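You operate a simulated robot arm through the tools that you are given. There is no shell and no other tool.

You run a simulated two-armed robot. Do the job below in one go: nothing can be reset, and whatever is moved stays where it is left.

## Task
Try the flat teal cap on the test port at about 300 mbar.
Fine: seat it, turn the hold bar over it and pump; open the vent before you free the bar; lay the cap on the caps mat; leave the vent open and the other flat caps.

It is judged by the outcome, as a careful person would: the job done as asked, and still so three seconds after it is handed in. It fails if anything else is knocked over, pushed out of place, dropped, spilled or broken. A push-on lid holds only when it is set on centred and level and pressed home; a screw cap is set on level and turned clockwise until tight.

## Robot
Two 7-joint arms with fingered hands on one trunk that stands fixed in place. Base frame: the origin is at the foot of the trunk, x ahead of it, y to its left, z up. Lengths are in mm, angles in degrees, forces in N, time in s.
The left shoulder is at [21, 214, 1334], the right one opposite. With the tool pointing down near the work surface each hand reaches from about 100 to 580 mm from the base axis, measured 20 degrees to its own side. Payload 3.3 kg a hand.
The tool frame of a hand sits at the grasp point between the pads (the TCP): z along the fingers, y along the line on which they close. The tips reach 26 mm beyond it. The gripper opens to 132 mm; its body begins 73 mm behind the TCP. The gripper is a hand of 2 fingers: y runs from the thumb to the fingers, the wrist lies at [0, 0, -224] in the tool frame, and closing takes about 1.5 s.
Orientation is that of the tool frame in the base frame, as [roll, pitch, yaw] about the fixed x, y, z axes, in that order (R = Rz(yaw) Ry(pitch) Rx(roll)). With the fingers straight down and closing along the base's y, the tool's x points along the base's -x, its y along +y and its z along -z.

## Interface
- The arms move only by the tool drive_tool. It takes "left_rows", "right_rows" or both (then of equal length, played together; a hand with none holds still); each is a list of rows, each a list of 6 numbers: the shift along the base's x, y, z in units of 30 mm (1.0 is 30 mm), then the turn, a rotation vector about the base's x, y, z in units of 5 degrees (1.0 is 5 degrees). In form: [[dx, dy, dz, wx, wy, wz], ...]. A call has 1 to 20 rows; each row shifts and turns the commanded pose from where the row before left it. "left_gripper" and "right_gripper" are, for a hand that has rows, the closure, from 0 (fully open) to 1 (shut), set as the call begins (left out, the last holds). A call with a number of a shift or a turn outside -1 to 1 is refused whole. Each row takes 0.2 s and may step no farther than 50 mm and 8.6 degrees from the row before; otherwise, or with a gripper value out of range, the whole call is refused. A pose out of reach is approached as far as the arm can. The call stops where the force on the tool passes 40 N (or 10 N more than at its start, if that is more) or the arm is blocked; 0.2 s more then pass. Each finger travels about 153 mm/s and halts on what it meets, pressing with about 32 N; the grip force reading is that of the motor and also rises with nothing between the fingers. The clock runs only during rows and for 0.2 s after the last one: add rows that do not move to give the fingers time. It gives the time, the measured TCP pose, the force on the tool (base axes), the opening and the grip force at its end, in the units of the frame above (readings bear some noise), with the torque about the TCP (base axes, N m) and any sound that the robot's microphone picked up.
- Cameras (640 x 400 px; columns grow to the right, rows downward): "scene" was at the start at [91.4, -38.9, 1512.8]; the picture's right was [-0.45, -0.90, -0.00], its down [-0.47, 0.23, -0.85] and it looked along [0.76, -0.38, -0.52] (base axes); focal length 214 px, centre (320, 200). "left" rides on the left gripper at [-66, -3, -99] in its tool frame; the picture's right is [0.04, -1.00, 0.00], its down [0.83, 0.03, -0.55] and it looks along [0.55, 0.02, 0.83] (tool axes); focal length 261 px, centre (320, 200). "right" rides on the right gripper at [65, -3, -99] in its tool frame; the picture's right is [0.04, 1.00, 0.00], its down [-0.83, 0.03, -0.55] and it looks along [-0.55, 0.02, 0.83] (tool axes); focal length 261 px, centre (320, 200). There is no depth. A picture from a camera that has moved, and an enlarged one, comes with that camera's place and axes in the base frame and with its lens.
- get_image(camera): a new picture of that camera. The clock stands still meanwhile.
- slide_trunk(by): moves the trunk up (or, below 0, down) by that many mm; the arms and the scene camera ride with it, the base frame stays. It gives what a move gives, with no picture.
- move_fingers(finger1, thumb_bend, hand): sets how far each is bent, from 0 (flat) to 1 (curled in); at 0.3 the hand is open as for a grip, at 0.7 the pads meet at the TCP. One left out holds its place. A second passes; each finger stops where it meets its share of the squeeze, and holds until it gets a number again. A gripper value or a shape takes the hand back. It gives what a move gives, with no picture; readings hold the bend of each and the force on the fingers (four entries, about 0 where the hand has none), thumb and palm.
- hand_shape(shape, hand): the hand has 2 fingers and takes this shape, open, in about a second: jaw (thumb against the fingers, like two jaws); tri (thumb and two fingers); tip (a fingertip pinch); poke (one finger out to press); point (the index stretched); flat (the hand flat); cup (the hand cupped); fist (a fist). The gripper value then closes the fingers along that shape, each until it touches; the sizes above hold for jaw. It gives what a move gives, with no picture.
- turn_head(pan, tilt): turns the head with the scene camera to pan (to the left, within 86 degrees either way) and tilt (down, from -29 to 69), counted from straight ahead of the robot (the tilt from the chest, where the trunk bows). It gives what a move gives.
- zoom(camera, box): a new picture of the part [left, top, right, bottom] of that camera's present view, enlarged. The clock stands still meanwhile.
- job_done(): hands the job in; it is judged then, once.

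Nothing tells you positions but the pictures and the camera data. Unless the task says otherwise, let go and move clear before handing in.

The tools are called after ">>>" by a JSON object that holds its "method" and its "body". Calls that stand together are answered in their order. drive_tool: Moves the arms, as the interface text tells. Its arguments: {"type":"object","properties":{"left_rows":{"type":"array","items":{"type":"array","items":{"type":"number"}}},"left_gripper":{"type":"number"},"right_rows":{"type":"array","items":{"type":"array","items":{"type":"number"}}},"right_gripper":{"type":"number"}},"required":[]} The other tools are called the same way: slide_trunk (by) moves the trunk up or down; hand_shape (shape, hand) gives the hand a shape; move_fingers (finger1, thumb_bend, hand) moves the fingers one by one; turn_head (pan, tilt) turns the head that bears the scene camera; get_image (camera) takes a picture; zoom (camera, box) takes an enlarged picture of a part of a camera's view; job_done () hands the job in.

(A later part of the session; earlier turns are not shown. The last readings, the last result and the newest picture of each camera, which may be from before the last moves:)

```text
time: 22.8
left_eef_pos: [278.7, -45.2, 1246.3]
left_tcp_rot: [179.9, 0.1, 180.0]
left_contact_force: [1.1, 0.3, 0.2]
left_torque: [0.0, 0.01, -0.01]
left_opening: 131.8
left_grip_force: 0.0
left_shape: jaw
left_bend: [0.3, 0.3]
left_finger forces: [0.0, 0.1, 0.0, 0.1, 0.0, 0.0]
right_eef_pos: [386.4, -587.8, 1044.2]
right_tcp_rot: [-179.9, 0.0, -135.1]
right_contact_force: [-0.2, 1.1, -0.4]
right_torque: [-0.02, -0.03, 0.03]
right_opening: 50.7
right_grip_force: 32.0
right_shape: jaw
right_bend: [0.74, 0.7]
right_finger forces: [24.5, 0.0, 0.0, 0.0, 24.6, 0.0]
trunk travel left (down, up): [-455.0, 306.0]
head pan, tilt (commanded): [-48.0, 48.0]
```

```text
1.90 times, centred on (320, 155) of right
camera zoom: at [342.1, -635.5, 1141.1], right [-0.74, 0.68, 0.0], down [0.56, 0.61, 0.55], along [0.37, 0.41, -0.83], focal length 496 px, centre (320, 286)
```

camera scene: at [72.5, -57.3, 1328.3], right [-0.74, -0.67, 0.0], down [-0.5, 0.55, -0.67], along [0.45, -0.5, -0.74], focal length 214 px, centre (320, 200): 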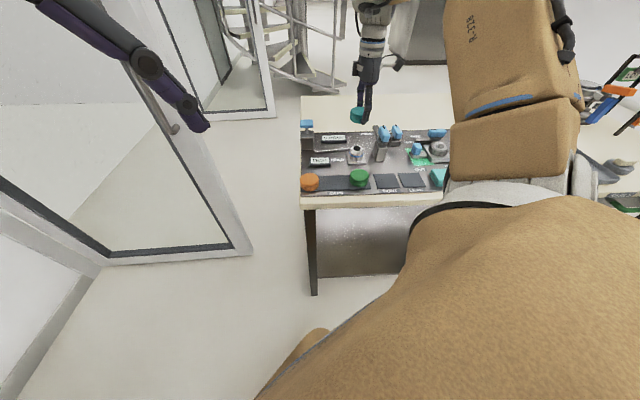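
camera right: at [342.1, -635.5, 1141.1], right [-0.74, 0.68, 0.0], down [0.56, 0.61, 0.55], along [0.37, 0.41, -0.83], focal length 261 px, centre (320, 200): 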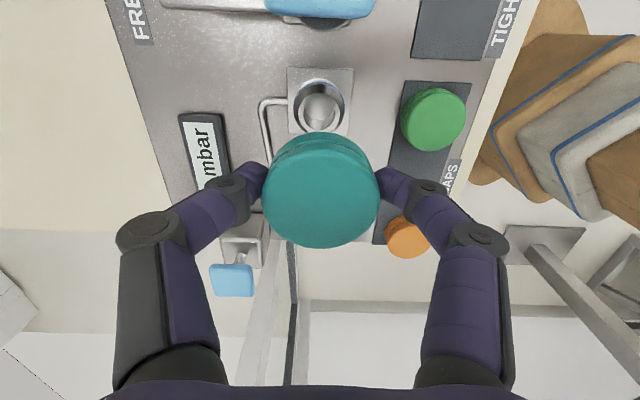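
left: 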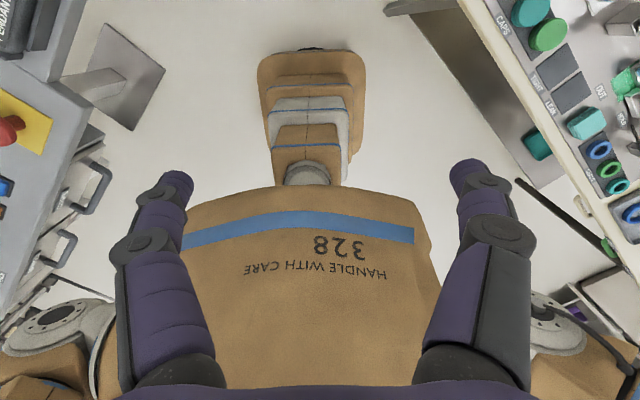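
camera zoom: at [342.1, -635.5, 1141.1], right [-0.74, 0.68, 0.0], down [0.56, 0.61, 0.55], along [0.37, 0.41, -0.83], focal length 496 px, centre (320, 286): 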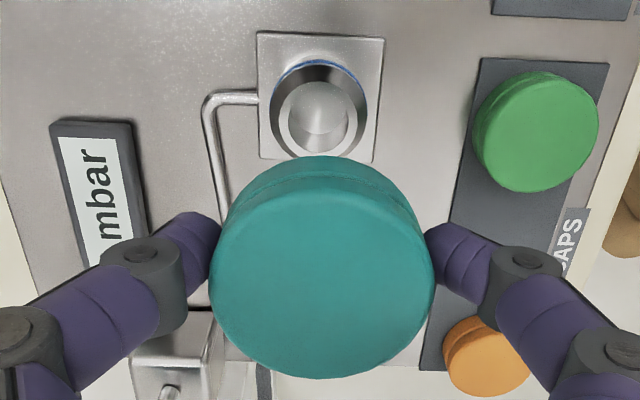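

Hovering over the port; both cameras suggest the cap sits several mm to the left of the port axis. I'll correct part of that and come down to just above the port top to compare at the same height.

>>> {"method": "drive_tool", "body": {"right_rows": [[-0.1, -0.133, -0.4, 0, 0, 0], [0, 0, -0.8, 0, 0, 0], [0, 0, -0.8, 0, 0, 0], [0, 0, -0.8, 0, 0, 0], [0, 0, -0.1, 0, 0, 0], [0, 0, 0, 0, 0, 0]]}}

>>> {"method": "zoom", "body": {"camera": "scene", "box": [335, 115, 399, 165]}}

>>> {"method": "get_image", "body": {"camera": "right"}}

```text
time: 24.2
left_eef_pos: [279.1, -45.6, 1246.0]
left_tcp_rot: [179.9, 0.0, -180.0]
left_contact_force: [-0.8, -0.4, 0.1]
left_torque: [-0.02, -0.02, 0.05]
left_opening: 132.0
left_grip_force: 0.1
left_shape: jaw
left_bend: [0.3, 0.3]
left_finger forces: [0.1, 0.0, 0.0, 0.1, 0.0, 0.1]
right_eef_pos: [380.8, -594.3, 956.0]
right_tcp_rot: [179.9, 0.0, -135.0]
right_contact_force: [1.3, 0.1, -0.9]
right_torque: [-0.01, 0.01, 0.03]
right_opening: 50.1
right_grip_force: 31.9
right_shape: jaw
right_bend: [0.74, 0.7]
right_finger forces: [24.4, 0.1, 0.0, 0.0, 24.5, 0.0]
trunk travel left (down, up): [-455.0, 306.0]
head pan, tilt (commanded): [-48.0, 48.0]
```

```text
8.00 times, centred on (367, 140) of scene
camera zoom: at [72.8, -57.6, 1328.3], right [-0.74, -0.67, 0.0], down [-0.5, 0.55, -0.67], along [0.45, -0.5, -0.74], focal length 1716 px, centre (-56, 680)
```

zoom: 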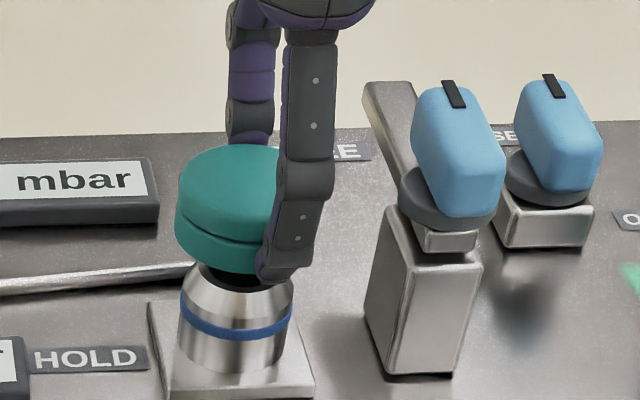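

```text
taken
camera right: at [338.1, -640.5, 1053.4], right [-0.74, 0.68, 0.0], down [0.56, 0.61, 0.55], along [0.37, 0.41, -0.83], focal length 261 px, centre (320, 200)
```

right: 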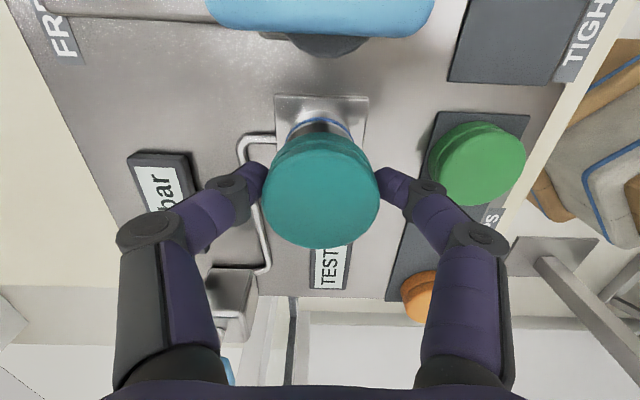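

The cap now looks aligned with the port within about 1–2 mm in both views, and the port's chamfer will guide it. I'll descend in small steps watching forces.

>>> {"method": "drive_tool", "body": {"right_rows": [[0, 0, -0.3, 0, 0, 0], [0, 0, -0.3, 0, 0, 0], [0, 0, 0, 0, 0, 0]]}}

>>> {"method": "zoom", "body": {"camera": "scene", "box": [335, 115, 399, 165]}}

>>> {"method": "zoom", "body": {"camera": "right", "box": [220, 80, 420, 260]}}

```text
time: 25.0
left_eef_pos: [279.3, -46.6, 1245.8]
left_tcp_rot: [-179.9, 0.0, 180.0]
left_contact_force: [-0.7, 0.4, 0.6]
left_torque: [-0.03, -0.01, -0.03]
left_opening: 131.8
left_grip_force: 0.0
left_shape: jaw
left_bend: [0.3, 0.3]
left_finger forces: [0.0, 0.0, 0.1, 0.1, 0.0, 0.0]
right_eef_pos: [383.7, -594.5, 938.9]
right_tcp_rot: [-179.9, 0.0, -135.0]
right_contact_force: [-0.7, 0.3, -0.8]
right_torque: [-0.03, 0.0, 0.0]
right_opening: 50.2
right_grip_force: 31.9
right_shape: jaw
right_bend: [0.74, 0.7]
right_finger forces: [24.4, 0.0, 0.1, 0.0, 24.5, 0.0]
trunk travel left (down, up): [-455.0, 306.0]
head pan, tilt (commanded): [-48.0, 48.0]
```

```text
8.00 times, centred on (367, 140) of scene
camera zoom: at [72.7, -57.5, 1328.3], right [-0.74, -0.67, 0.0], down [-0.5, 0.55, -0.67], along [0.45, -0.5, -0.74], focal length 1716 px, centre (-56, 680)
```

zoom: 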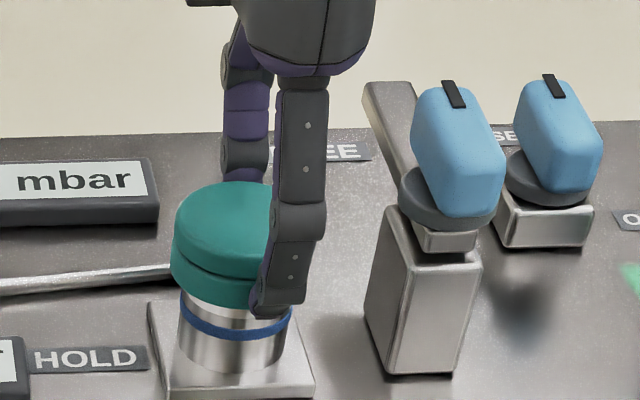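

```text
2.22 times, centred on (320, 170) of right
camera zoom: at [338.7, -641.4, 1035.6], right [-0.74, 0.68, 0.0], down [0.56, 0.61, 0.55], along [0.37, 0.41, -0.83], focal length 579 px, centre (320, 267)
```

zoom: 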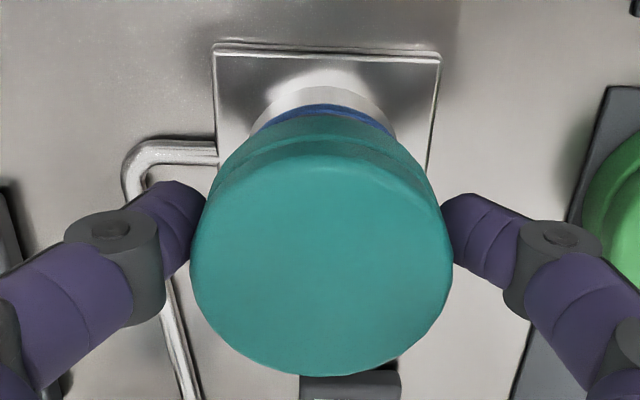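

>>> {"method": "drive_tool", "body": {"right_rows": [[-0.02, -0.02, -0.15, 0, 0, 0], [0, 0, -0.2, 0, 0, 0], [0, 0, 0, 0, 0, 0]]}}

>>> {"method": "zoom", "body": {"camera": "scene", "box": [335, 115, 399, 165]}}

```text
time: 25.8
left_eef_pos: [279.4, -44.4, 1246.5]
left_tcp_rot: [180.0, 0.0, -180.0]
left_contact_force: [0.4, 0.2, -0.8]
left_torque: [-0.01, 0.02, 0.03]
left_opening: 131.9
left_grip_force: 0.2
left_shape: jaw
left_bend: [0.3, 0.3]
left_finger forces: [0.1, 0.1, 0.0, 0.0, 0.0, 0.1]
right_eef_pos: [381.7, -594.0, 928.6]
right_tcp_rot: [180.0, 0.0, -135.0]
right_contact_force: [-0.5, 0.0, -0.4]
right_torque: [0.03, -0.02, 0.03]
right_opening: 50.4
right_grip_force: 31.6
right_shape: jaw
right_bend: [0.74, 0.7]
right_finger forces: [24.4, 0.1, 0.0, 0.0, 24.5, 0.0]
trunk travel left (down, up): [-455.0, 306.0]
head pan, tilt (commanded): [-48.0, 48.0]
```

```text
8.00 times, centred on (367, 140) of scene
camera zoom: at [72.7, -57.5, 1328.3], right [-0.74, -0.67, 0.0], down [-0.5, 0.55, -0.67], along [0.45, -0.5, -0.74], focal length 1716 px, centre (-56, 680)
```

zoom: 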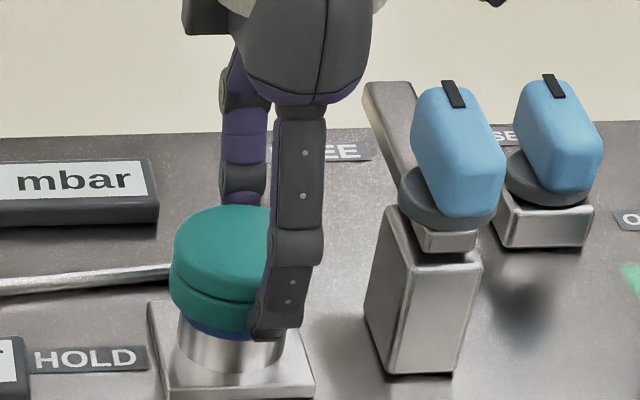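

>>> {"method": "drive_tool", "body": {"right_rows": [[0, 0, -0.1, 0, 0, 0], [0, 0, -0.1, 0, 0, 0], [0, 0, 0, 0, 0, 0]]}}

>>> {"method": "zoom", "body": {"camera": "scene", "box": [335, 115, 399, 165]}}

```text
time: 26.6
left_eef_pos: [278.9, -43.1, 1247.2]
left_tcp_rot: [-179.9, 0.1, 179.9]
left_contact_force: [-0.4, 0.2, 0.3]
left_torque: [0.03, 0.01, 0.02]
left_opening: 131.8
left_grip_force: 0.1
left_shape: jaw
left_bend: [0.3, 0.3]
left_finger forces: [0.1, 0.1, 0.1, 0.0, 0.0, 0.0]
right_eef_pos: [381.8, -592.4, 925.3]
right_tcp_rot: [-179.7, 0.1, -135.0]
right_contact_force: [-1.7, -4.1, 21.5]
right_torque: [-0.11, -0.07, -0.01]
right_opening: 50.8
right_grip_force: 31.8
right_shape: jaw
right_bend: [0.74, 0.71]
right_finger forces: [28.8, 0.0, 0.0, 0.0, 30.4, 0.0]
trunk travel left (down, up): [-455.0, 306.0]
head pan, tilt (commanded): [-48.0, 48.0]
```

```text
8.00 times, centred on (367, 140) of scene
camera zoom: at [71.1, -55.8, 1328.7], right [-0.74, -0.67, 0.0], down [-0.5, 0.55, -0.67], along [0.45, -0.5, -0.74], focal length 1716 px, centre (-56, 680)
```

zoom: 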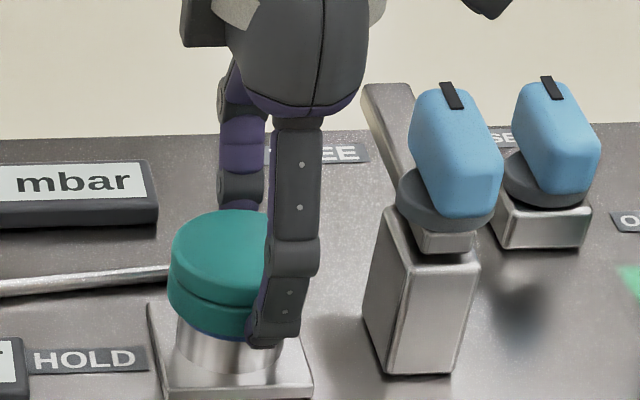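

Contact with ~21 N and a small sideways push toward the right of the panel; I'll ease the cap 1 mm that way and press on.

>>> {"method": "drive_tool", "body": {"right_rows": [[-0.024, -0.024, 0, 0, 0, 0], [0, 0, -0.05, 0, 0, 0], [0, 0, -0.05, 0, 0, 0], [0, 0, 0, 0, 0, 0]]}}

>>> {"method": "zoom", "body": {"camera": "scene", "box": [335, 115, 399, 165]}}

```text
time: 27.6
left_eef_pos: [277.1, -43.9, 1246.8]
left_tcp_rot: [-180.0, 0.1, 180.0]
left_contact_force: [-0.5, 0.2, 0.2]
left_torque: [-0.01, -0.03, 0.03]
left_opening: 132.0
left_grip_force: 0.0
left_shape: jaw
left_bend: [0.3, 0.3]
left_finger forces: [0.0, 0.0, 0.1, 0.0, 0.0, 0.0]
right_eef_pos: [378.2, -593.6, 919.7]
right_tcp_rot: [-179.8, -0.2, -135.0]
right_contact_force: [-2.9, -7.6, 30.8]
right_torque: [-0.19, -0.12, -0.13]
right_opening: 51.1
right_grip_force: 32.2
right_shape: jaw
right_bend: [0.76, 0.71]
right_finger forces: [28.5, 0.0, 0.0, 0.0, 33.1, 0.1]
trunk travel left (down, up): [-455.0, 306.0]
head pan, tilt (commanded): [-48.0, 48.0]
```

```text
8.00 times, centred on (367, 140) of scene
camera zoom: at [70.6, -55.6, 1328.6], right [-0.74, -0.67, 0.0], down [-0.5, 0.55, -0.67], along [0.45, -0.5, -0.74], focal length 1716 px, centre (-56, 680)
```

zoom: 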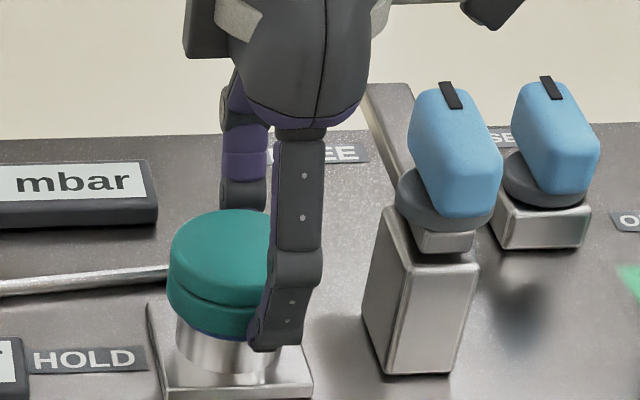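

>>> {"method": "zoom", "body": {"camera": "right", "box": [220, 80, 420, 260]}}

>>> {"method": "zoom", "body": {"camera": "scene", "box": [345, 135, 381, 165]}}

```text
2.22 times, centred on (320, 170) of right
camera zoom: at [335.1, -640.6, 1017.6], right [-0.73, 0.68, 0.0], down [0.56, 0.61, 0.55], along [0.38, 0.4, -0.83], focal length 579 px, centre (320, 267)
```

zoom: 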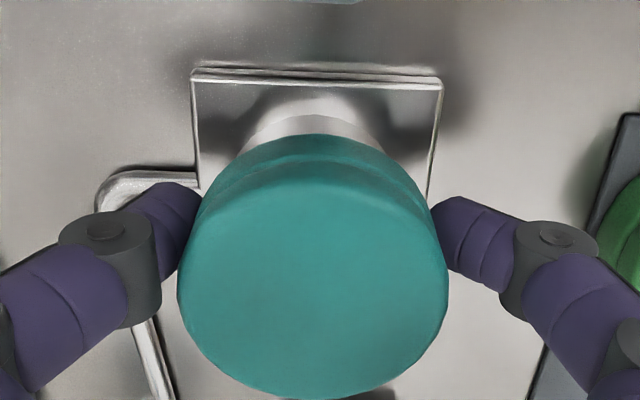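

```text
13.33 times, centred on (363, 150) of scene
camera zoom: at [70.6, -55.6, 1328.6], right [-0.74, -0.67, 0.0], down [-0.5, 0.55, -0.67], along [0.45, -0.5, -0.74], focal length 2860 px, centre (-253, 867)
```

zoom: 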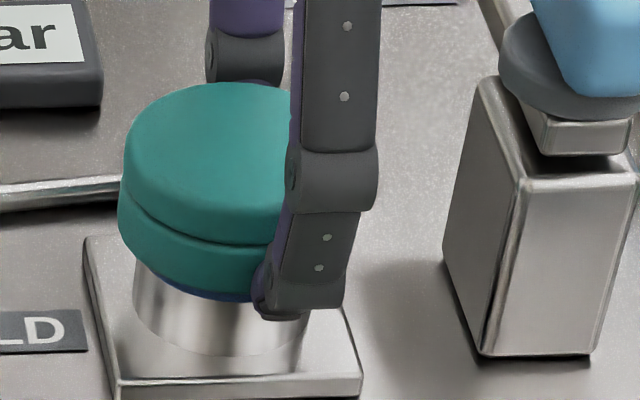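

The cap sits level and centred on the port. I'll open the fingers and check it, then press it home from above.

>>> {"method": "drive_tool", "body": {"right_rows": [[0, 0, 0, 0, 0, 0], [0, 0, 0, 0, 0, 0], [0, 0, 0, 0, 0, 0], [0, 0, 0, 0, 0, 0]], "right_gripper": 0.3}}

>>> {"method": "zoom", "body": {"camera": "right", "box": [220, 80, 420, 260]}}

>>> {"method": "zoom", "body": {"camera": "scene", "box": [345, 135, 381, 165]}}

```text
time: 28.6
left_eef_pos: [279.7, -44.8, 1245.9]
left_tcp_rot: [179.9, 0.0, 180.0]
left_contact_force: [0.2, -0.6, 0.0]
left_torque: [-0.05, -0.02, 0.0]
left_opening: 132.0
left_grip_force: 0.2
left_shape: jaw
left_bend: [0.3, 0.3]
left_finger forces: [0.0, 0.0, 0.0, 0.0, 0.0, 0.1]
right_eef_pos: [381.1, -594.4, 919.0]
right_tcp_rot: [179.9, 0.0, -135.0]
right_contact_force: [0.3, -0.4, 1.0]
right_torque: [-0.01, 0.01, 0.03]
right_opening: 92.1
right_grip_force: 0.0
right_shape: jaw
right_bend: [0.68, 0.56]
right_finger forces: [0.1, 0.1, 0.0, 0.0, 0.0, 0.0]
trunk travel left (down, up): [-455.0, 306.0]
head pan, tilt (commanded): [-48.0, 48.0]
```

```text
2.22 times, centred on (320, 170) of right
camera zoom: at [336.8, -641.3, 1015.8], right [-0.74, 0.68, 0.0], down [0.56, 0.61, 0.55], along [0.37, 0.41, -0.83], focal length 579 px, centre (320, 267)
```

zoom: 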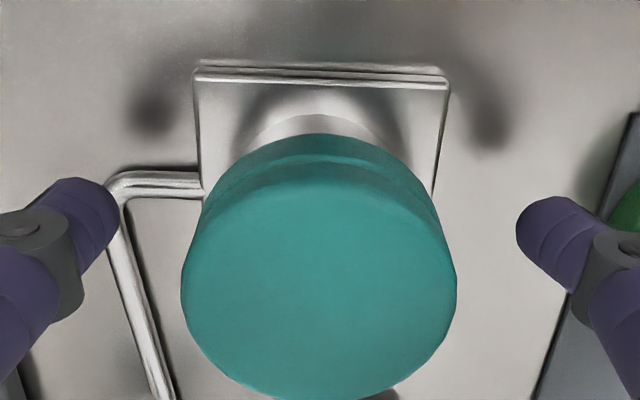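

```text
13.33 times, centred on (363, 150) of scene
camera zoom: at [72.5, -57.2, 1328.3], right [-0.74, -0.67, 0.0], down [-0.5, 0.55, -0.67], along [0.45, -0.5, -0.74], focal length 2860 px, centre (-253, 867)
```

zoom: 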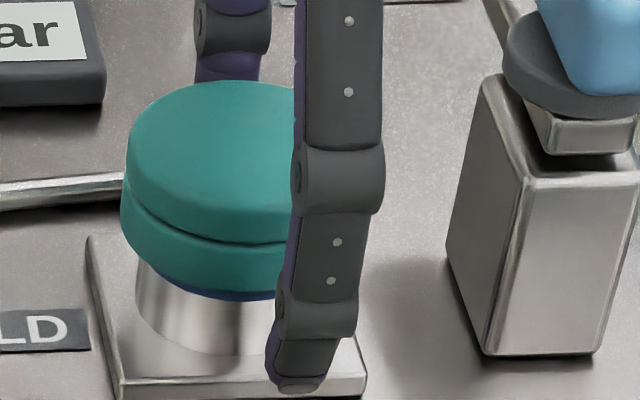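

>>> {"method": "drive_tool", "body": {"right_rows": [[0, 0, 0.5, 0, 0, 0], [0, 0, 1, 0, 0, 0], [0, 0, 1, 0, 0, 0], [0, 0, 1, 0, 0, 0], [0, 0, 0.5, 0, 0, 0], [0, 0, 0, 0, 0, 0]]}}

>>> {"method": "get_image", "body": {"camera": "right"}}

>>> {"method": "zoom", "body": {"camera": "scene", "box": [335, 115, 399, 165]}}

>>> {"method": "zoom", "body": {"camera": "right", "box": [240, 40, 400, 160]}}

```text
time: 30.0
left_eef_pos: [279.9, -45.5, 1245.7]
left_tcp_rot: [-179.9, 0.0, 180.0]
left_contact_force: [-0.7, 0.0, 0.3]
left_torque: [0.0, 0.03, -0.02]
left_opening: 132.1
left_grip_force: 0.0
left_shape: jaw
left_bend: [0.3, 0.3]
left_finger forces: [0.0, 0.0, 0.0, 0.0, 0.0, 0.1]
right_eef_pos: [381.4, -593.5, 1038.0]
right_tcp_rot: [180.0, 0.0, -135.1]
right_contact_force: [-0.8, -0.1, -0.2]
right_torque: [-0.01, 0.01, -0.04]
right_opening: 92.0
right_grip_force: 0.0
right_shape: jaw
right_bend: [0.68, 0.56]
right_finger forces: [0.0, 0.0, 0.0, 0.0, 0.1, 0.0]
trunk travel left (down, up): [-455.0, 306.0]
head pan, tilt (commanded): [-48.0, 48.0]
```

```text
taken
camera right: at [336.5, -640.2, 1135.5], right [-0.74, 0.68, 0.0], down [0.56, 0.61, 0.55], along [0.37, 0.41, -0.83], focal length 261 px, centre (320, 200)
```

right: 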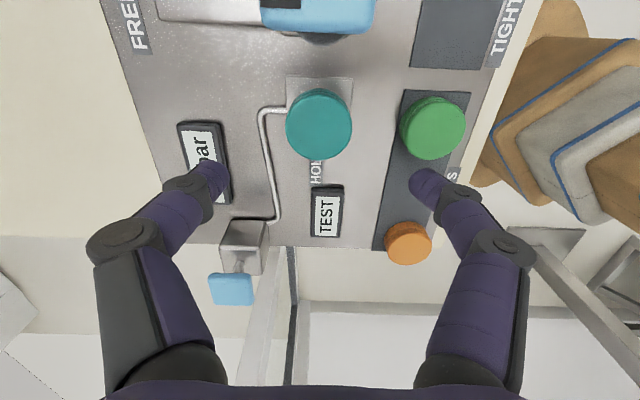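

```text
8.00 times, centred on (367, 140) of scene
camera zoom: at [72.6, -57.5, 1328.3], right [-0.74, -0.67, 0.0], down [-0.5, 0.55, -0.67], along [0.45, -0.5, -0.74], focal length 1716 px, centre (-56, 680)
```

zoom: 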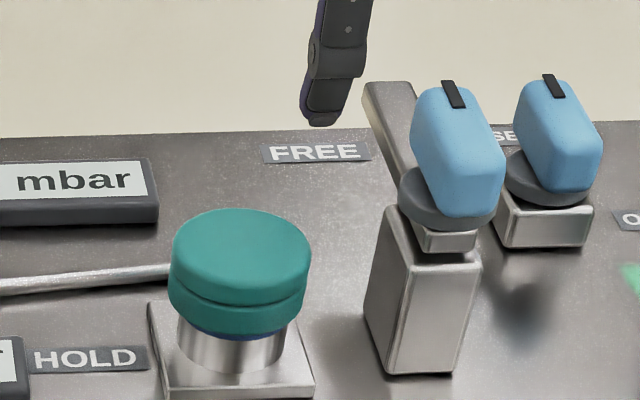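

```text
3.33 times, centred on (320, 100) of right
camera zoom: at [336.5, -640.2, 1135.5], right [-0.74, 0.68, 0.0], down [0.56, 0.61, 0.55], along [0.37, 0.41, -0.83], focal length 869 px, centre (320, 533)
```

zoom: 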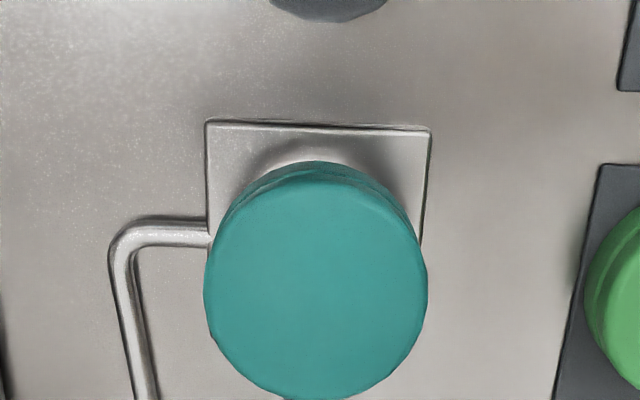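

The cap is level and centred on the port, but the blue seal ring still peeks out below it, so it needs pressing home. I'll close the fingers and press on the cap's centre.

>>> {"method": "drive_tool", "body": {"right_rows": [[0.093, 0.093, 0, 0, 0, 0], [0, 0, 0, 0, 0, 0], [0, 0, -0.8, 0, 0, 0], [0, 0, -0.8, 0, 0, 0], [0, 0, -0.8, 0, 0, 0], [0, 0, 0, 0, 0, 0], [0, 0, 0, 0, 0, 0]], "right_gripper": 1.0}}

>>> {"method": "get_image", "body": {"camera": "right"}}

>>> {"method": "zoom", "body": {"camera": "scene", "box": [335, 115, 399, 165]}}

```text
time: 31.6
left_eef_pos: [279.3, -45.3, 1245.7]
left_tcp_rot: [180.0, 0.0, 179.8]
left_contact_force: [0.9, -0.1, 0.2]
left_torque: [-0.01, 0.06, -0.01]
left_opening: 131.8
left_grip_force: 0.0
left_shape: jaw
left_bend: [0.3, 0.3]
left_finger forces: [0.1, 0.0, 0.0, 0.1, 0.0, 0.1]
right_eef_pos: [383.5, -593.8, 965.8]
right_tcp_rot: [-180.0, 0.1, -135.0]
right_contact_force: [-0.3, 0.0, 0.2]
right_torque: [-0.03, 0.03, 0.0]
right_opening: 0.0
right_grip_force: 32.3
right_shape: jaw
right_bend: [0.62, 0.7]
right_finger forces: [0.0, 0.1, 0.1, 0.0, 0.1, 0.1]
trunk travel left (down, up): [-455.0, 306.0]
head pan, tilt (commanded): [-48.0, 48.0]
```

```text
taken
camera right: at [339.6, -640.3, 1063.6], right [-0.74, 0.68, 0.0], down [0.56, 0.61, 0.55], along [0.37, 0.41, -0.83], focal length 261 px, centre (320, 200)
```

right: 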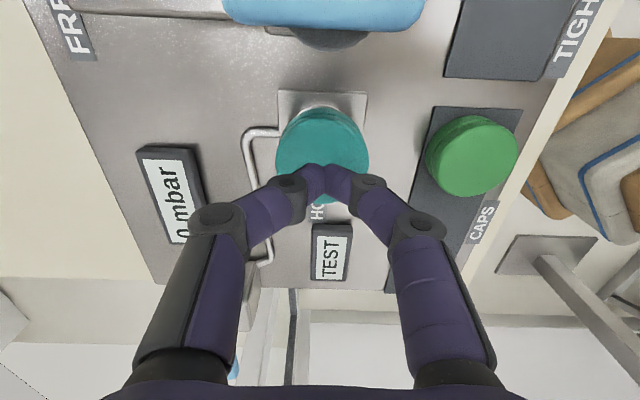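

```text
8.00 times, centred on (367, 140) of scene
camera zoom: at [72.8, -57.7, 1328.3], right [-0.74, -0.67, 0.0], down [-0.5, 0.55, -0.67], along [0.45, -0.5, -0.74], focal length 1716 px, centre (-56, 680)
```

zoom: 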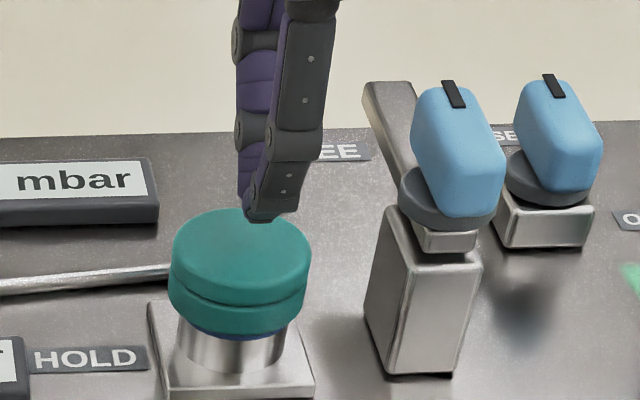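

>>> {"method": "drive_tool", "body": {"right_rows": [[0.094, 0.047, -0.3, 0, 0, 0], [0, 0, -0.2, 0, 0, 0], [0, 0, -0.15, 0, 0, 0], [0, 0, 0, 0, 0, 0]]}}

>>> {"method": "zoom", "body": {"camera": "scene", "box": [335, 115, 399, 165]}}

>>> {"method": "get_image", "body": {"camera": "right"}}

```text
time: 32.7
left_eef_pos: [277.4, -42.9, 1246.7]
left_tcp_rot: [-179.9, 0.1, 180.0]
left_contact_force: [0.0, 0.6, 0.0]
left_torque: [0.0, 0.02, 0.0]
left_opening: 131.9
left_grip_force: 0.0
left_shape: jaw
left_bend: [0.3, 0.3]
left_finger forces: [0.0, 0.0, 0.0, 0.1, 0.0, 0.1]
right_eef_pos: [388.9, -590.9, 951.1]
right_tcp_rot: [-179.3, 0.0, -135.0]
right_contact_force: [-4.4, -0.9, 21.2]
right_torque: [-0.06, 0.25, 0.02]
right_opening: 0.2
right_grip_force: 31.8
right_shape: jaw
right_bend: [0.65, 0.7]
right_finger forces: [0.1, 0.1, 0.1, 0.0, 0.0, 0.0]
trunk travel left (down, up): [-455.0, 306.0]
head pan, tilt (commanded): [-48.0, 48.0]
stopped in row 4 (right hand): the force on the tool passed its limit at 41 N (the readings are from after the stop); the commanded pose is now the measured one
```

```text
8.00 times, centred on (367, 140) of scene
camera zoom: at [70.7, -55.4, 1328.5], right [-0.74, -0.67, 0.0], down [-0.5, 0.55, -0.67], along [0.45, -0.5, -0.74], focal length 1716 px, centre (-56, 680)
```

zoom: 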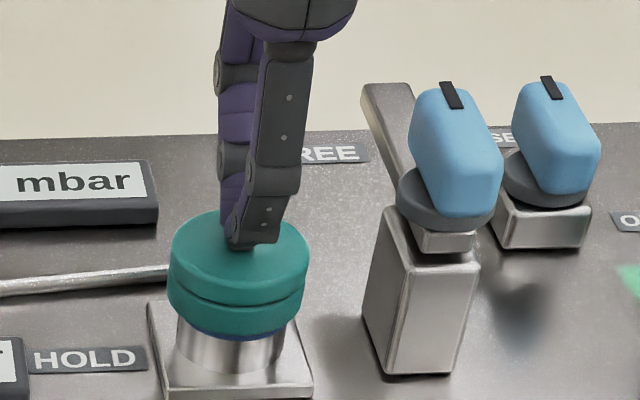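

```text
taken
camera right: at [343.3, -637.5, 1049.2], right [-0.73, 0.68, -0.01], down [0.56, 0.62, 0.55], along [0.38, 0.4, -0.83], focal length 261 px, centre (320, 200)
```

right: 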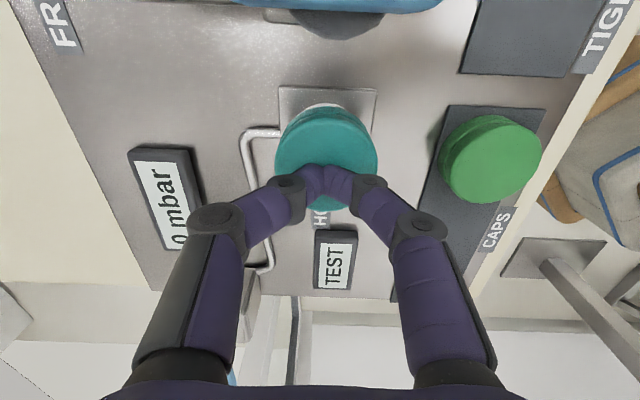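

>>> {"method": "drive_tool", "body": {"right_rows": [[0, 0, -0.05, 0, 0, 0], [0, 0, -0.03, 0, 0, 0], [0, 0, 0, 0, 0, 0], [0, 0, 0, 0, 0, 0]]}}

>>> {"method": "zoom", "body": {"camera": "scene", "box": [345, 135, 381, 165]}}

```text
time: 33.3
left_eef_pos: [277.1, -43.9, 1245.4]
left_tcp_rot: [-179.9, 0.2, -180.0]
left_contact_force: [0.4, -0.3, -0.1]
left_torque: [-0.01, 0.01, 0.01]
left_opening: 131.8
left_grip_force: 0.0
left_shape: jaw
left_bend: [0.3, 0.3]
left_finger forces: [0.0, 0.0, 0.0, 0.0, 0.0, 0.0]
right_eef_pos: [389.6, -591.4, 952.6]
right_tcp_rot: [-179.0, 0.1, -135.2]
right_contact_force: [-6.3, 0.8, 22.7]
right_torque: [-0.03, 0.27, -0.02]
right_opening: 0.0
right_grip_force: 31.6
right_shape: jaw
right_bend: [0.66, 0.7]
right_finger forces: [0.0, 0.1, 0.1, 0.1, 0.0, 0.1]
trunk travel left (down, up): [-455.0, 306.0]
head pan, tilt (commanded): [-48.0, 48.0]
stopped in row 2 (right hand): the force on the tool passed its limit at 42 N (the readings are from after the stop); the commanded pose is now the measured one
```

```text
13.33 times, centred on (363, 150) of scene
camera zoom: at [70.7, -55.3, 1328.5], right [-0.74, -0.67, 0.0], down [-0.5, 0.55, -0.67], along [0.45, -0.5, -0.74], focal length 2860 px, centre (-253, 867)
```

zoom: 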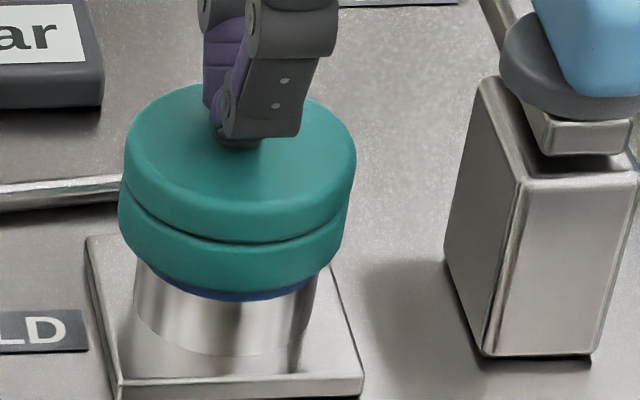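

The cap is firm and level under 42 N, so it is home. Next I lift, turn the hand back 90°, and hover over the hold-bar knob.

>>> {"method": "drive_tool", "body": {"right_rows": [[0, 0, 0.5, 0, 0, 0], [0, 0, 1, 0, 0, 0], [0, 0, 1, 0, 0, 0], [0, 0, 1, 0, 0, 0], [0, 0, 0.5, 0, 0, 0], [0, 0, 0, 0, 0, 0]]}}

>>> {"method": "drive_tool", "body": {"right_rows": [[-0.111, -0.103, 0, 0, 0, -1], [-0.111, -0.103, 0, 0, 0, -1], [-0.111, -0.103, 0, 0, 0, -1], [-0.111, -0.103, 0, 0, 0, -1], [-0.111, -0.103, 0, 0, 0, -1], [-0.111, -0.103, 0, 0, 0, -1], [-0.111, -0.103, 0, 0, 0, -1], [-0.111, -0.103, 0, 0, 0, -1], [-0.111, -0.103, 0, 0, 0, -1], [-0.111, -0.103, 0, 0, 0, -1], [-0.111, -0.103, 0, 0, 0, -1], [-0.111, -0.103, 0, 0, 0, -1], [-0.111, -0.103, 0, 0, 0, -1], [-0.111, -0.103, 0, 0, 0, -1], [-0.111, -0.103, 0, 0, 0, -1], [-0.111, -0.103, 0, 0, 0, -1], [-0.111, -0.103, 0, 0, 0, -1], [-0.111, -0.103, 0, 0, 0, -1], [0, 0, 0, 0, 0, 0]], "right_gripper": 0.3}}

>>> {"method": "get_image", "body": {"camera": "right"}}

>>> {"method": "get_image", "body": {"camera": "scene"}}

```text
time: 34.7
left_eef_pos: [279.3, -45.5, 1245.8]
left_tcp_rot: [180.0, 0.0, -179.9]
left_contact_force: [0.4, -0.2, -1.2]
left_torque: [-0.03, 0.0, 0.04]
left_opening: 131.7
left_grip_force: 0.0
left_shape: jaw
left_bend: [0.3, 0.3]
left_finger forces: [0.0, 0.0, 0.0, 0.0, 0.1, 0.0]
right_eef_pos: [391.3, -593.3, 1068.8]
right_tcp_rot: [-179.3, 0.0, -135.1]
right_contact_force: [-0.2, -0.5, 0.0]
right_torque: [0.0, 0.03, 0.03]
right_opening: 0.0
right_grip_force: 32.2
right_shape: jaw
right_bend: [0.65, 0.7]
right_finger forces: [0.0, 0.0, 0.0, 0.0, 0.0, 0.0]
trunk travel left (down, up): [-455.0, 306.0]
head pan, tilt (commanded): [-48.0, 48.0]
```

```text
time: 38.7
left_eef_pos: [279.4, -45.5, 1245.8]
left_tcp_rot: [-179.9, 0.0, 180.0]
left_contact_force: [-0.5, 0.1, 0.3]
left_torque: [-0.02, 0.03, -0.03]
left_opening: 131.9
left_grip_force: 0.0
left_shape: jaw
left_bend: [0.3, 0.3]
left_finger forces: [0.0, 0.1, 0.0, 0.0, 0.0, 0.0]
right_eef_pos: [331.5, -648.7, 1069.0]
right_tcp_rot: [-179.2, 0.0, 134.8]
right_contact_force: [-1.0, 0.0, 0.1]
right_torque: [0.03, -0.01, 0.01]
right_opening: 91.8
right_grip_force: 0.0
right_shape: jaw
right_bend: [0.68, 0.56]
right_finger forces: [0.0, 0.0, 0.0, 0.0, 0.0, 0.1]
trunk travel left (down, up): [-455.0, 306.0]
head pan, tilt (commanded): [-48.0, 48.0]
```

```text
taken
camera right: at [284.4, -602.1, 1166.2], right [0.68, 0.73, -0.01], down [0.62, -0.56, 0.55], along [0.4, -0.38, -0.83], focal length 261 px, centre (320, 200)
```

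right: 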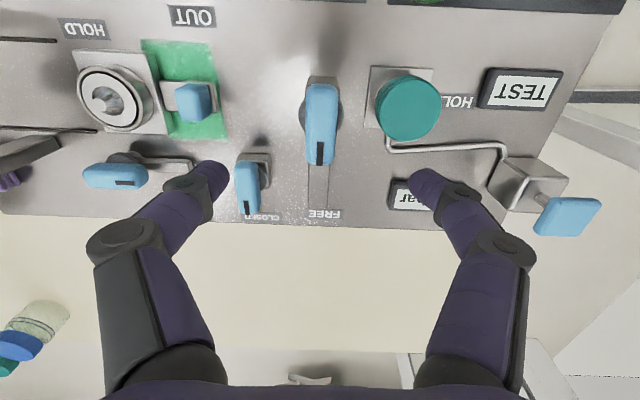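

```text
taken
camera scene: at [72.7, -57.4, 1328.3], right [-0.74, -0.67, 0.0], down [-0.5, 0.55, -0.67], along [0.45, -0.5, -0.74], focal length 214 px, centre (320, 200)
```

scene: 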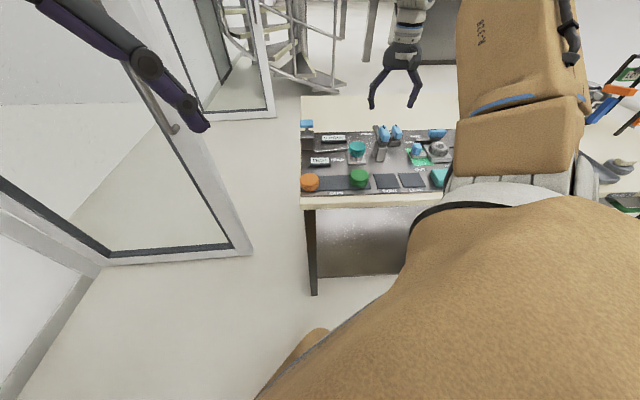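

>>> {"method": "zoom", "body": {"camera": "right", "box": [220, 60, 460, 230]}}

>>> {"method": "zoom", "body": {"camera": "scene", "box": [335, 115, 407, 170]}}

```text
2.35 times, centred on (340, 145) of right
camera zoom: at [284.4, -602.1, 1166.2], right [0.68, 0.73, -0.01], down [0.62, -0.56, 0.55], along [0.4, -0.38, -0.83], focal length 613 px, centre (273, 329)
```

zoom: 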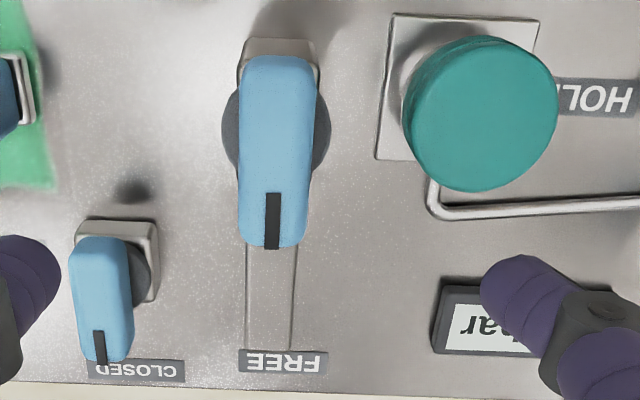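

```text
7.27 times, centred on (371, 142) of scene
camera zoom: at [72.7, -57.4, 1328.3], right [-0.74, -0.67, 0.0], down [-0.5, 0.55, -0.67], along [0.45, -0.5, -0.74], focal length 1560 px, centre (-51, 618)
```

zoom: 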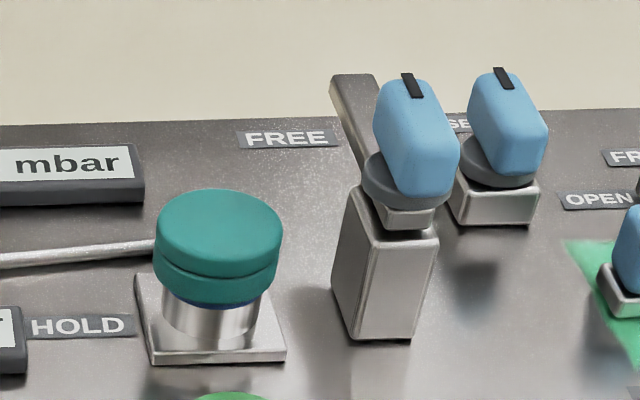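

The knob paddle is about 24 mm wide, top z≈972, with a disc under it at ≈945 and the bar just above the cap's height. I'll straighten the slight tool tilt, centre over the paddle, narrow the fingers and come down.

>>> {"method": "drive_tool", "body": {"right_rows": [[-0.067, 0.123, 0, 0.113, -0.113, 0.04], [0, 0, -0.8, 0, 0, 0], [0, 0, -0.9, 0, 0, 0], [0, 0, -0.9, 0, 0, 0], [0, 0, 0, 0, 0, 0]], "right_gripper": 0.6}}

>>> {"method": "get_image", "body": {"camera": "right"}}

>>> {"method": "zoom", "body": {"camera": "scene", "box": [335, 105, 423, 165]}}

```text
time: 39.9
left_eef_pos: [279.7, -44.4, 1246.7]
left_tcp_rot: [180.0, 0.0, -179.9]
left_contact_force: [-0.5, 0.1, 0.4]
left_torque: [-0.05, -0.03, 0.02]
left_opening: 131.9
left_grip_force: 0.2
left_shape: jaw
left_bend: [0.3, 0.3]
left_finger forces: [0.0, 0.0, 0.0, 0.1, 0.1, 0.0]
right_eef_pos: [327.2, -646.3, 990.2]
right_tcp_rot: [-180.0, 0.0, 135.0]
right_contact_force: [0.1, 0.3, 0.2]
right_torque: [-0.03, 0.01, -0.01]
right_opening: 53.4
right_grip_force: 0.0
right_shape: jaw
right_bend: [0.73, 0.7]
right_finger forces: [0.1, 0.0, 0.0, 0.0, 0.0, 0.1]
trunk travel left (down, up): [-455.0, 306.0]
head pan, tilt (commanded): [-48.0, 48.0]
```

```text
taken
camera right: at [279.0, -600.6, 1087.8], right [0.68, 0.74, 0.0], down [0.61, -0.56, 0.55], along [0.41, -0.37, -0.83], focal length 261 px, centre (320, 200)
```

right: 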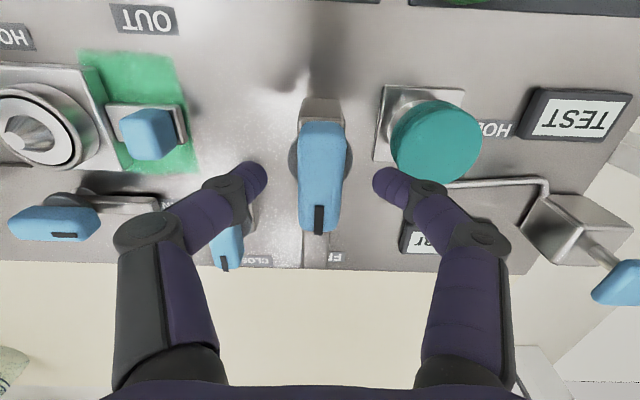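

```text
6.67 times, centred on (379, 135) of scene
camera zoom: at [72.6, -57.1, 1328.3], right [-0.74, -0.67, 0.0], down [-0.5, 0.55, -0.67], along [0.45, -0.5, -0.74], focal length 1430 px, centre (-73, 633)
```

zoom: 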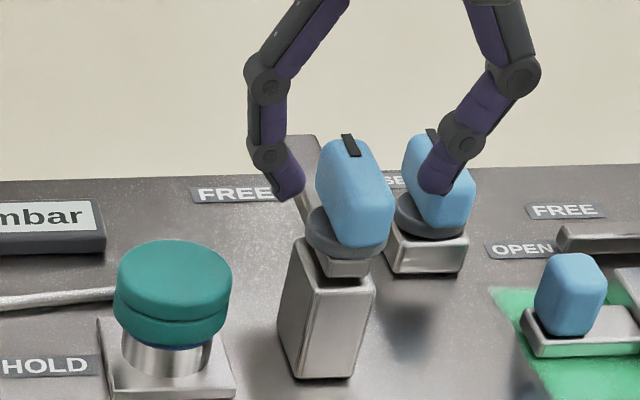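

>>> {"method": "drive_tool", "body": {"right_rows": [[-0.045, 0.045, -0.2, 0, 0, 0], [0, 0, -0.2, 0, 0, 0], [0, 0, 0, 0, 0, 0]]}}

>>> {"method": "zoom", "body": {"camera": "scene", "box": [335, 105, 423, 165]}}

>>> {"method": "zoom", "body": {"camera": "right", "box": [200, 70, 440, 270]}}

```text
time: 40.7
left_eef_pos: [279.2, -46.3, 1246.5]
left_tcp_rot: [179.9, 0.0, -179.9]
left_contact_force: [-0.1, 0.5, 0.3]
left_torque: [0.0, 0.0, -0.02]
left_opening: 131.8
left_grip_force: 0.0
left_shape: jaw
left_bend: [0.3, 0.3]
left_finger forces: [0.0, 0.1, 0.0, 0.1, 0.0, 0.1]
right_eef_pos: [325.2, -643.6, 978.4]
right_tcp_rot: [179.8, 0.0, 135.1]
right_contact_force: [0.5, 0.1, 0.1]
right_torque: [0.0, -0.01, 0.0]
right_opening: 53.5
right_grip_force: 0.1
right_shape: jaw
right_bend: [0.73, 0.7]
right_finger forces: [0.1, 0.1, 0.0, 0.1, 0.1, 0.1]
trunk travel left (down, up): [-455.0, 306.0]
head pan, tilt (commanded): [-48.0, 48.0]
```

```text
6.67 times, centred on (379, 135) of scene
camera zoom: at [72.6, -57.4, 1328.3], right [-0.74, -0.67, 0.0], down [-0.5, 0.55, -0.67], along [0.45, -0.5, -0.74], focal length 1430 px, centre (-73, 633)
```

zoom: 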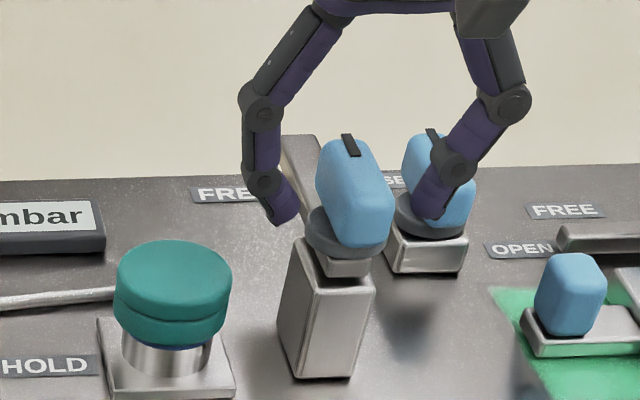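

```text
2.00 times, centred on (320, 170) of right
camera zoom: at [278.5, -598.9, 1075.7], right [0.68, 0.74, 0.0], down [0.61, -0.56, 0.55], along [0.41, -0.37, -0.83], focal length 521 px, centre (320, 260)
```

zoom: 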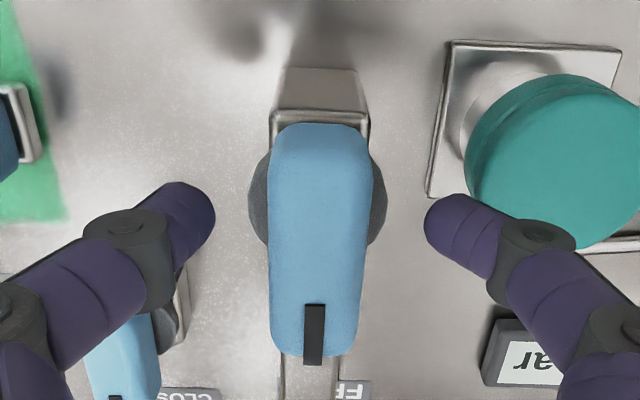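

>>> {"method": "drive_tool", "body": {"right_rows": [[0, 0, 0, 0, 0, 0], [0, 0, 0, 0, 0, 0], [0, 0, 0, 0, 0, 0], [0, 0, 0, 0, 0, 0]], "right_gripper": 1.0}}

>>> {"method": "zoom", "body": {"camera": "scene", "box": [335, 105, 423, 165]}}

>>> {"method": "zoom", "body": {"camera": "right", "box": [200, 70, 440, 270]}}

```text
time: 41.7
left_eef_pos: [279.6, -47.1, 1245.2]
left_tcp_rot: [-180.0, 0.0, -180.0]
left_contact_force: [0.4, -0.7, 0.2]
left_torque: [0.01, 0.04, -0.02]
left_opening: 131.9
left_grip_force: 0.0
left_shape: jaw
left_bend: [0.3, 0.3]
left_finger forces: [0.0, 0.0, 0.1, 0.0, 0.0, 0.0]
right_eef_pos: [325.9, -644.3, 977.1]
right_tcp_rot: [179.9, 0.1, 135.0]
right_contact_force: [-0.8, 0.6, -3.1]
right_torque: [0.01, 0.03, 0.02]
right_opening: 17.8
right_grip_force: 31.3
right_shape: jaw
right_bend: [0.72, 0.7]
right_finger forces: [28.5, 0.1, 0.1, 0.0, 29.0, 0.0]
trunk travel left (down, up): [-455.0, 306.0]
head pan, tilt (commanded): [-48.0, 48.0]
```

```text
6.67 times, centred on (379, 135) of scene
camera zoom: at [72.7, -57.8, 1328.2], right [-0.74, -0.67, 0.0], down [-0.5, 0.55, -0.67], along [0.45, -0.5, -0.74], focal length 1430 px, centre (-73, 633)
```

zoom: 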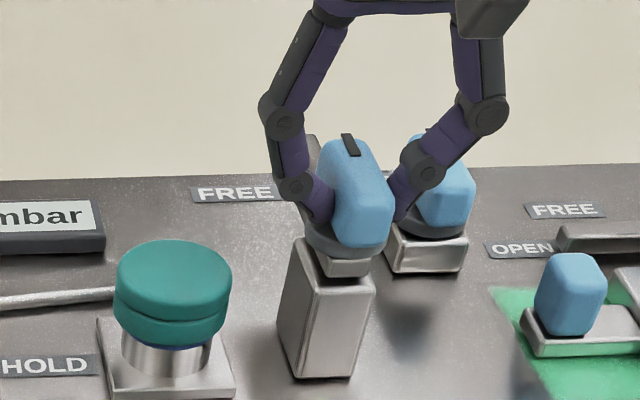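

```text
2.00 times, centred on (320, 170) of right
camera zoom: at [278.5, -599.3, 1075.3], right [0.68, 0.74, 0.0], down [0.61, -0.56, 0.55], along [0.41, -0.37, -0.83], focal length 521 px, centre (320, 260)
```

zoom: 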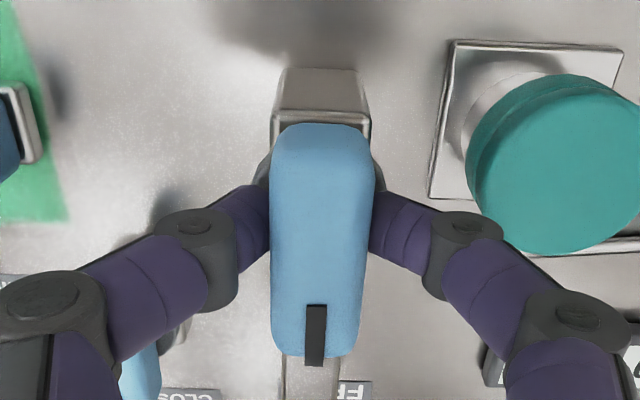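

Paddle gripped. I'll turn it counter-clockwise (seen from above) in stages, starting with 20°.

>>> {"method": "drive_tool", "body": {"right_rows": [[0, 0, 0, 0, 0, 1], [0, 0, 0, 0, 0, 1], [0, 0, 0, 0, 0, 1], [0, 0, 0, 0, 0, 1], [0, 0, 0, 0, 0, 0]]}}

>>> {"method": "zoom", "body": {"camera": "scene", "box": [335, 105, 423, 165]}}

```text
time: 42.9
left_eef_pos: [278.6, -45.8, 1246.1]
left_tcp_rot: [179.9, 0.0, 180.0]
left_contact_force: [0.2, -0.4, -0.1]
left_torque: [0.0, 0.0, 0.01]
left_opening: 131.8
left_grip_force: 0.0
left_shape: jaw
left_bend: [0.3, 0.3]
left_finger forces: [0.0, 0.0, 0.1, 0.0, 0.0, 0.1]
right_eef_pos: [326.5, -645.4, 978.5]
right_tcp_rot: [180.0, 0.0, 155.2]
right_contact_force: [-6.6, -4.2, -3.9]
right_torque: [-0.09, 0.19, -0.02]
right_opening: 17.4
right_grip_force: 32.1
right_shape: jaw
right_bend: [0.72, 0.7]
right_finger forces: [27.6, 0.0, 0.0, 0.0, 33.8, 0.1]
trunk travel left (down, up): [-455.0, 306.0]
head pan, tilt (commanded): [-48.0, 48.0]
```

```text
6.67 times, centred on (379, 135) of scene
camera zoom: at [71.9, -58.5, 1328.3], right [-0.74, -0.67, 0.0], down [-0.5, 0.55, -0.67], along [0.45, -0.5, -0.74], focal length 1430 px, centre (-73, 633)
```

zoom: 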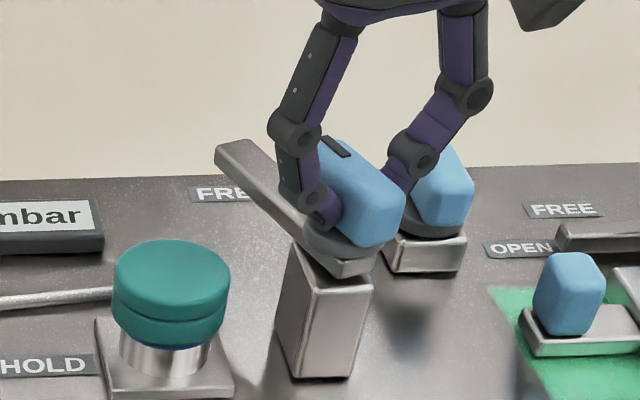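

>>> {"method": "drive_tool", "body": {"right_rows": [[-0.02, -0.015, 0, 0, 0, 1], [0, 0, 0, 0, 0, 1], [0, 0, 0, 0, 0, 1], [0, 0, 0, 0, 0, 1], [0, 0, 0, 0, 0, 1], [0, 0, 0, 0, 0, 1], [0, 0, 0, 0, 0, 0]]}}

>>> {"method": "zoom", "body": {"camera": "scene", "box": [335, 105, 423, 165]}}

```text
time: 44.5
left_eef_pos: [278.4, -47.2, 1246.3]
left_tcp_rot: [179.9, 0.1, -180.0]
left_contact_force: [0.5, -0.3, 0.8]
left_torque: [-0.01, -0.01, 0.01]
left_opening: 131.8
left_grip_force: 0.0
left_shape: jaw
left_bend: [0.3, 0.3]
left_finger forces: [0.1, 0.0, 0.0, 0.1, 0.1, 0.1]
right_eef_pos: [324.9, -645.9, 979.1]
right_tcp_rot: [180.0, 0.0, -174.9]
right_contact_force: [-9.9, -11.4, -0.1]
right_torque: [-0.24, 0.12, -0.03]
right_opening: 17.4
right_grip_force: 32.0
right_shape: jaw
right_bend: [0.72, 0.7]
right_finger forces: [27.1, 0.1, 0.0, 0.1, 36.6, 0.0]
trunk travel left (down, up): [-455.0, 306.0]
head pan, tilt (commanded): [-48.0, 48.0]
```

```text
6.67 times, centred on (379, 135) of scene
camera zoom: at [71.3, -59.1, 1328.3], right [-0.74, -0.67, 0.0], down [-0.5, 0.55, -0.67], along [0.45, -0.5, -0.74], focal length 1430 px, centre (-73, 633)
```

zoom: 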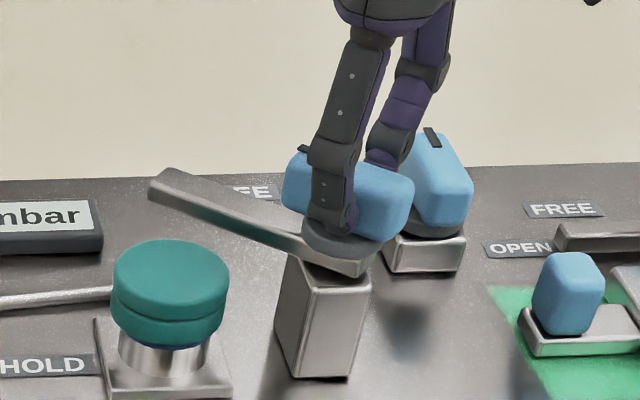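

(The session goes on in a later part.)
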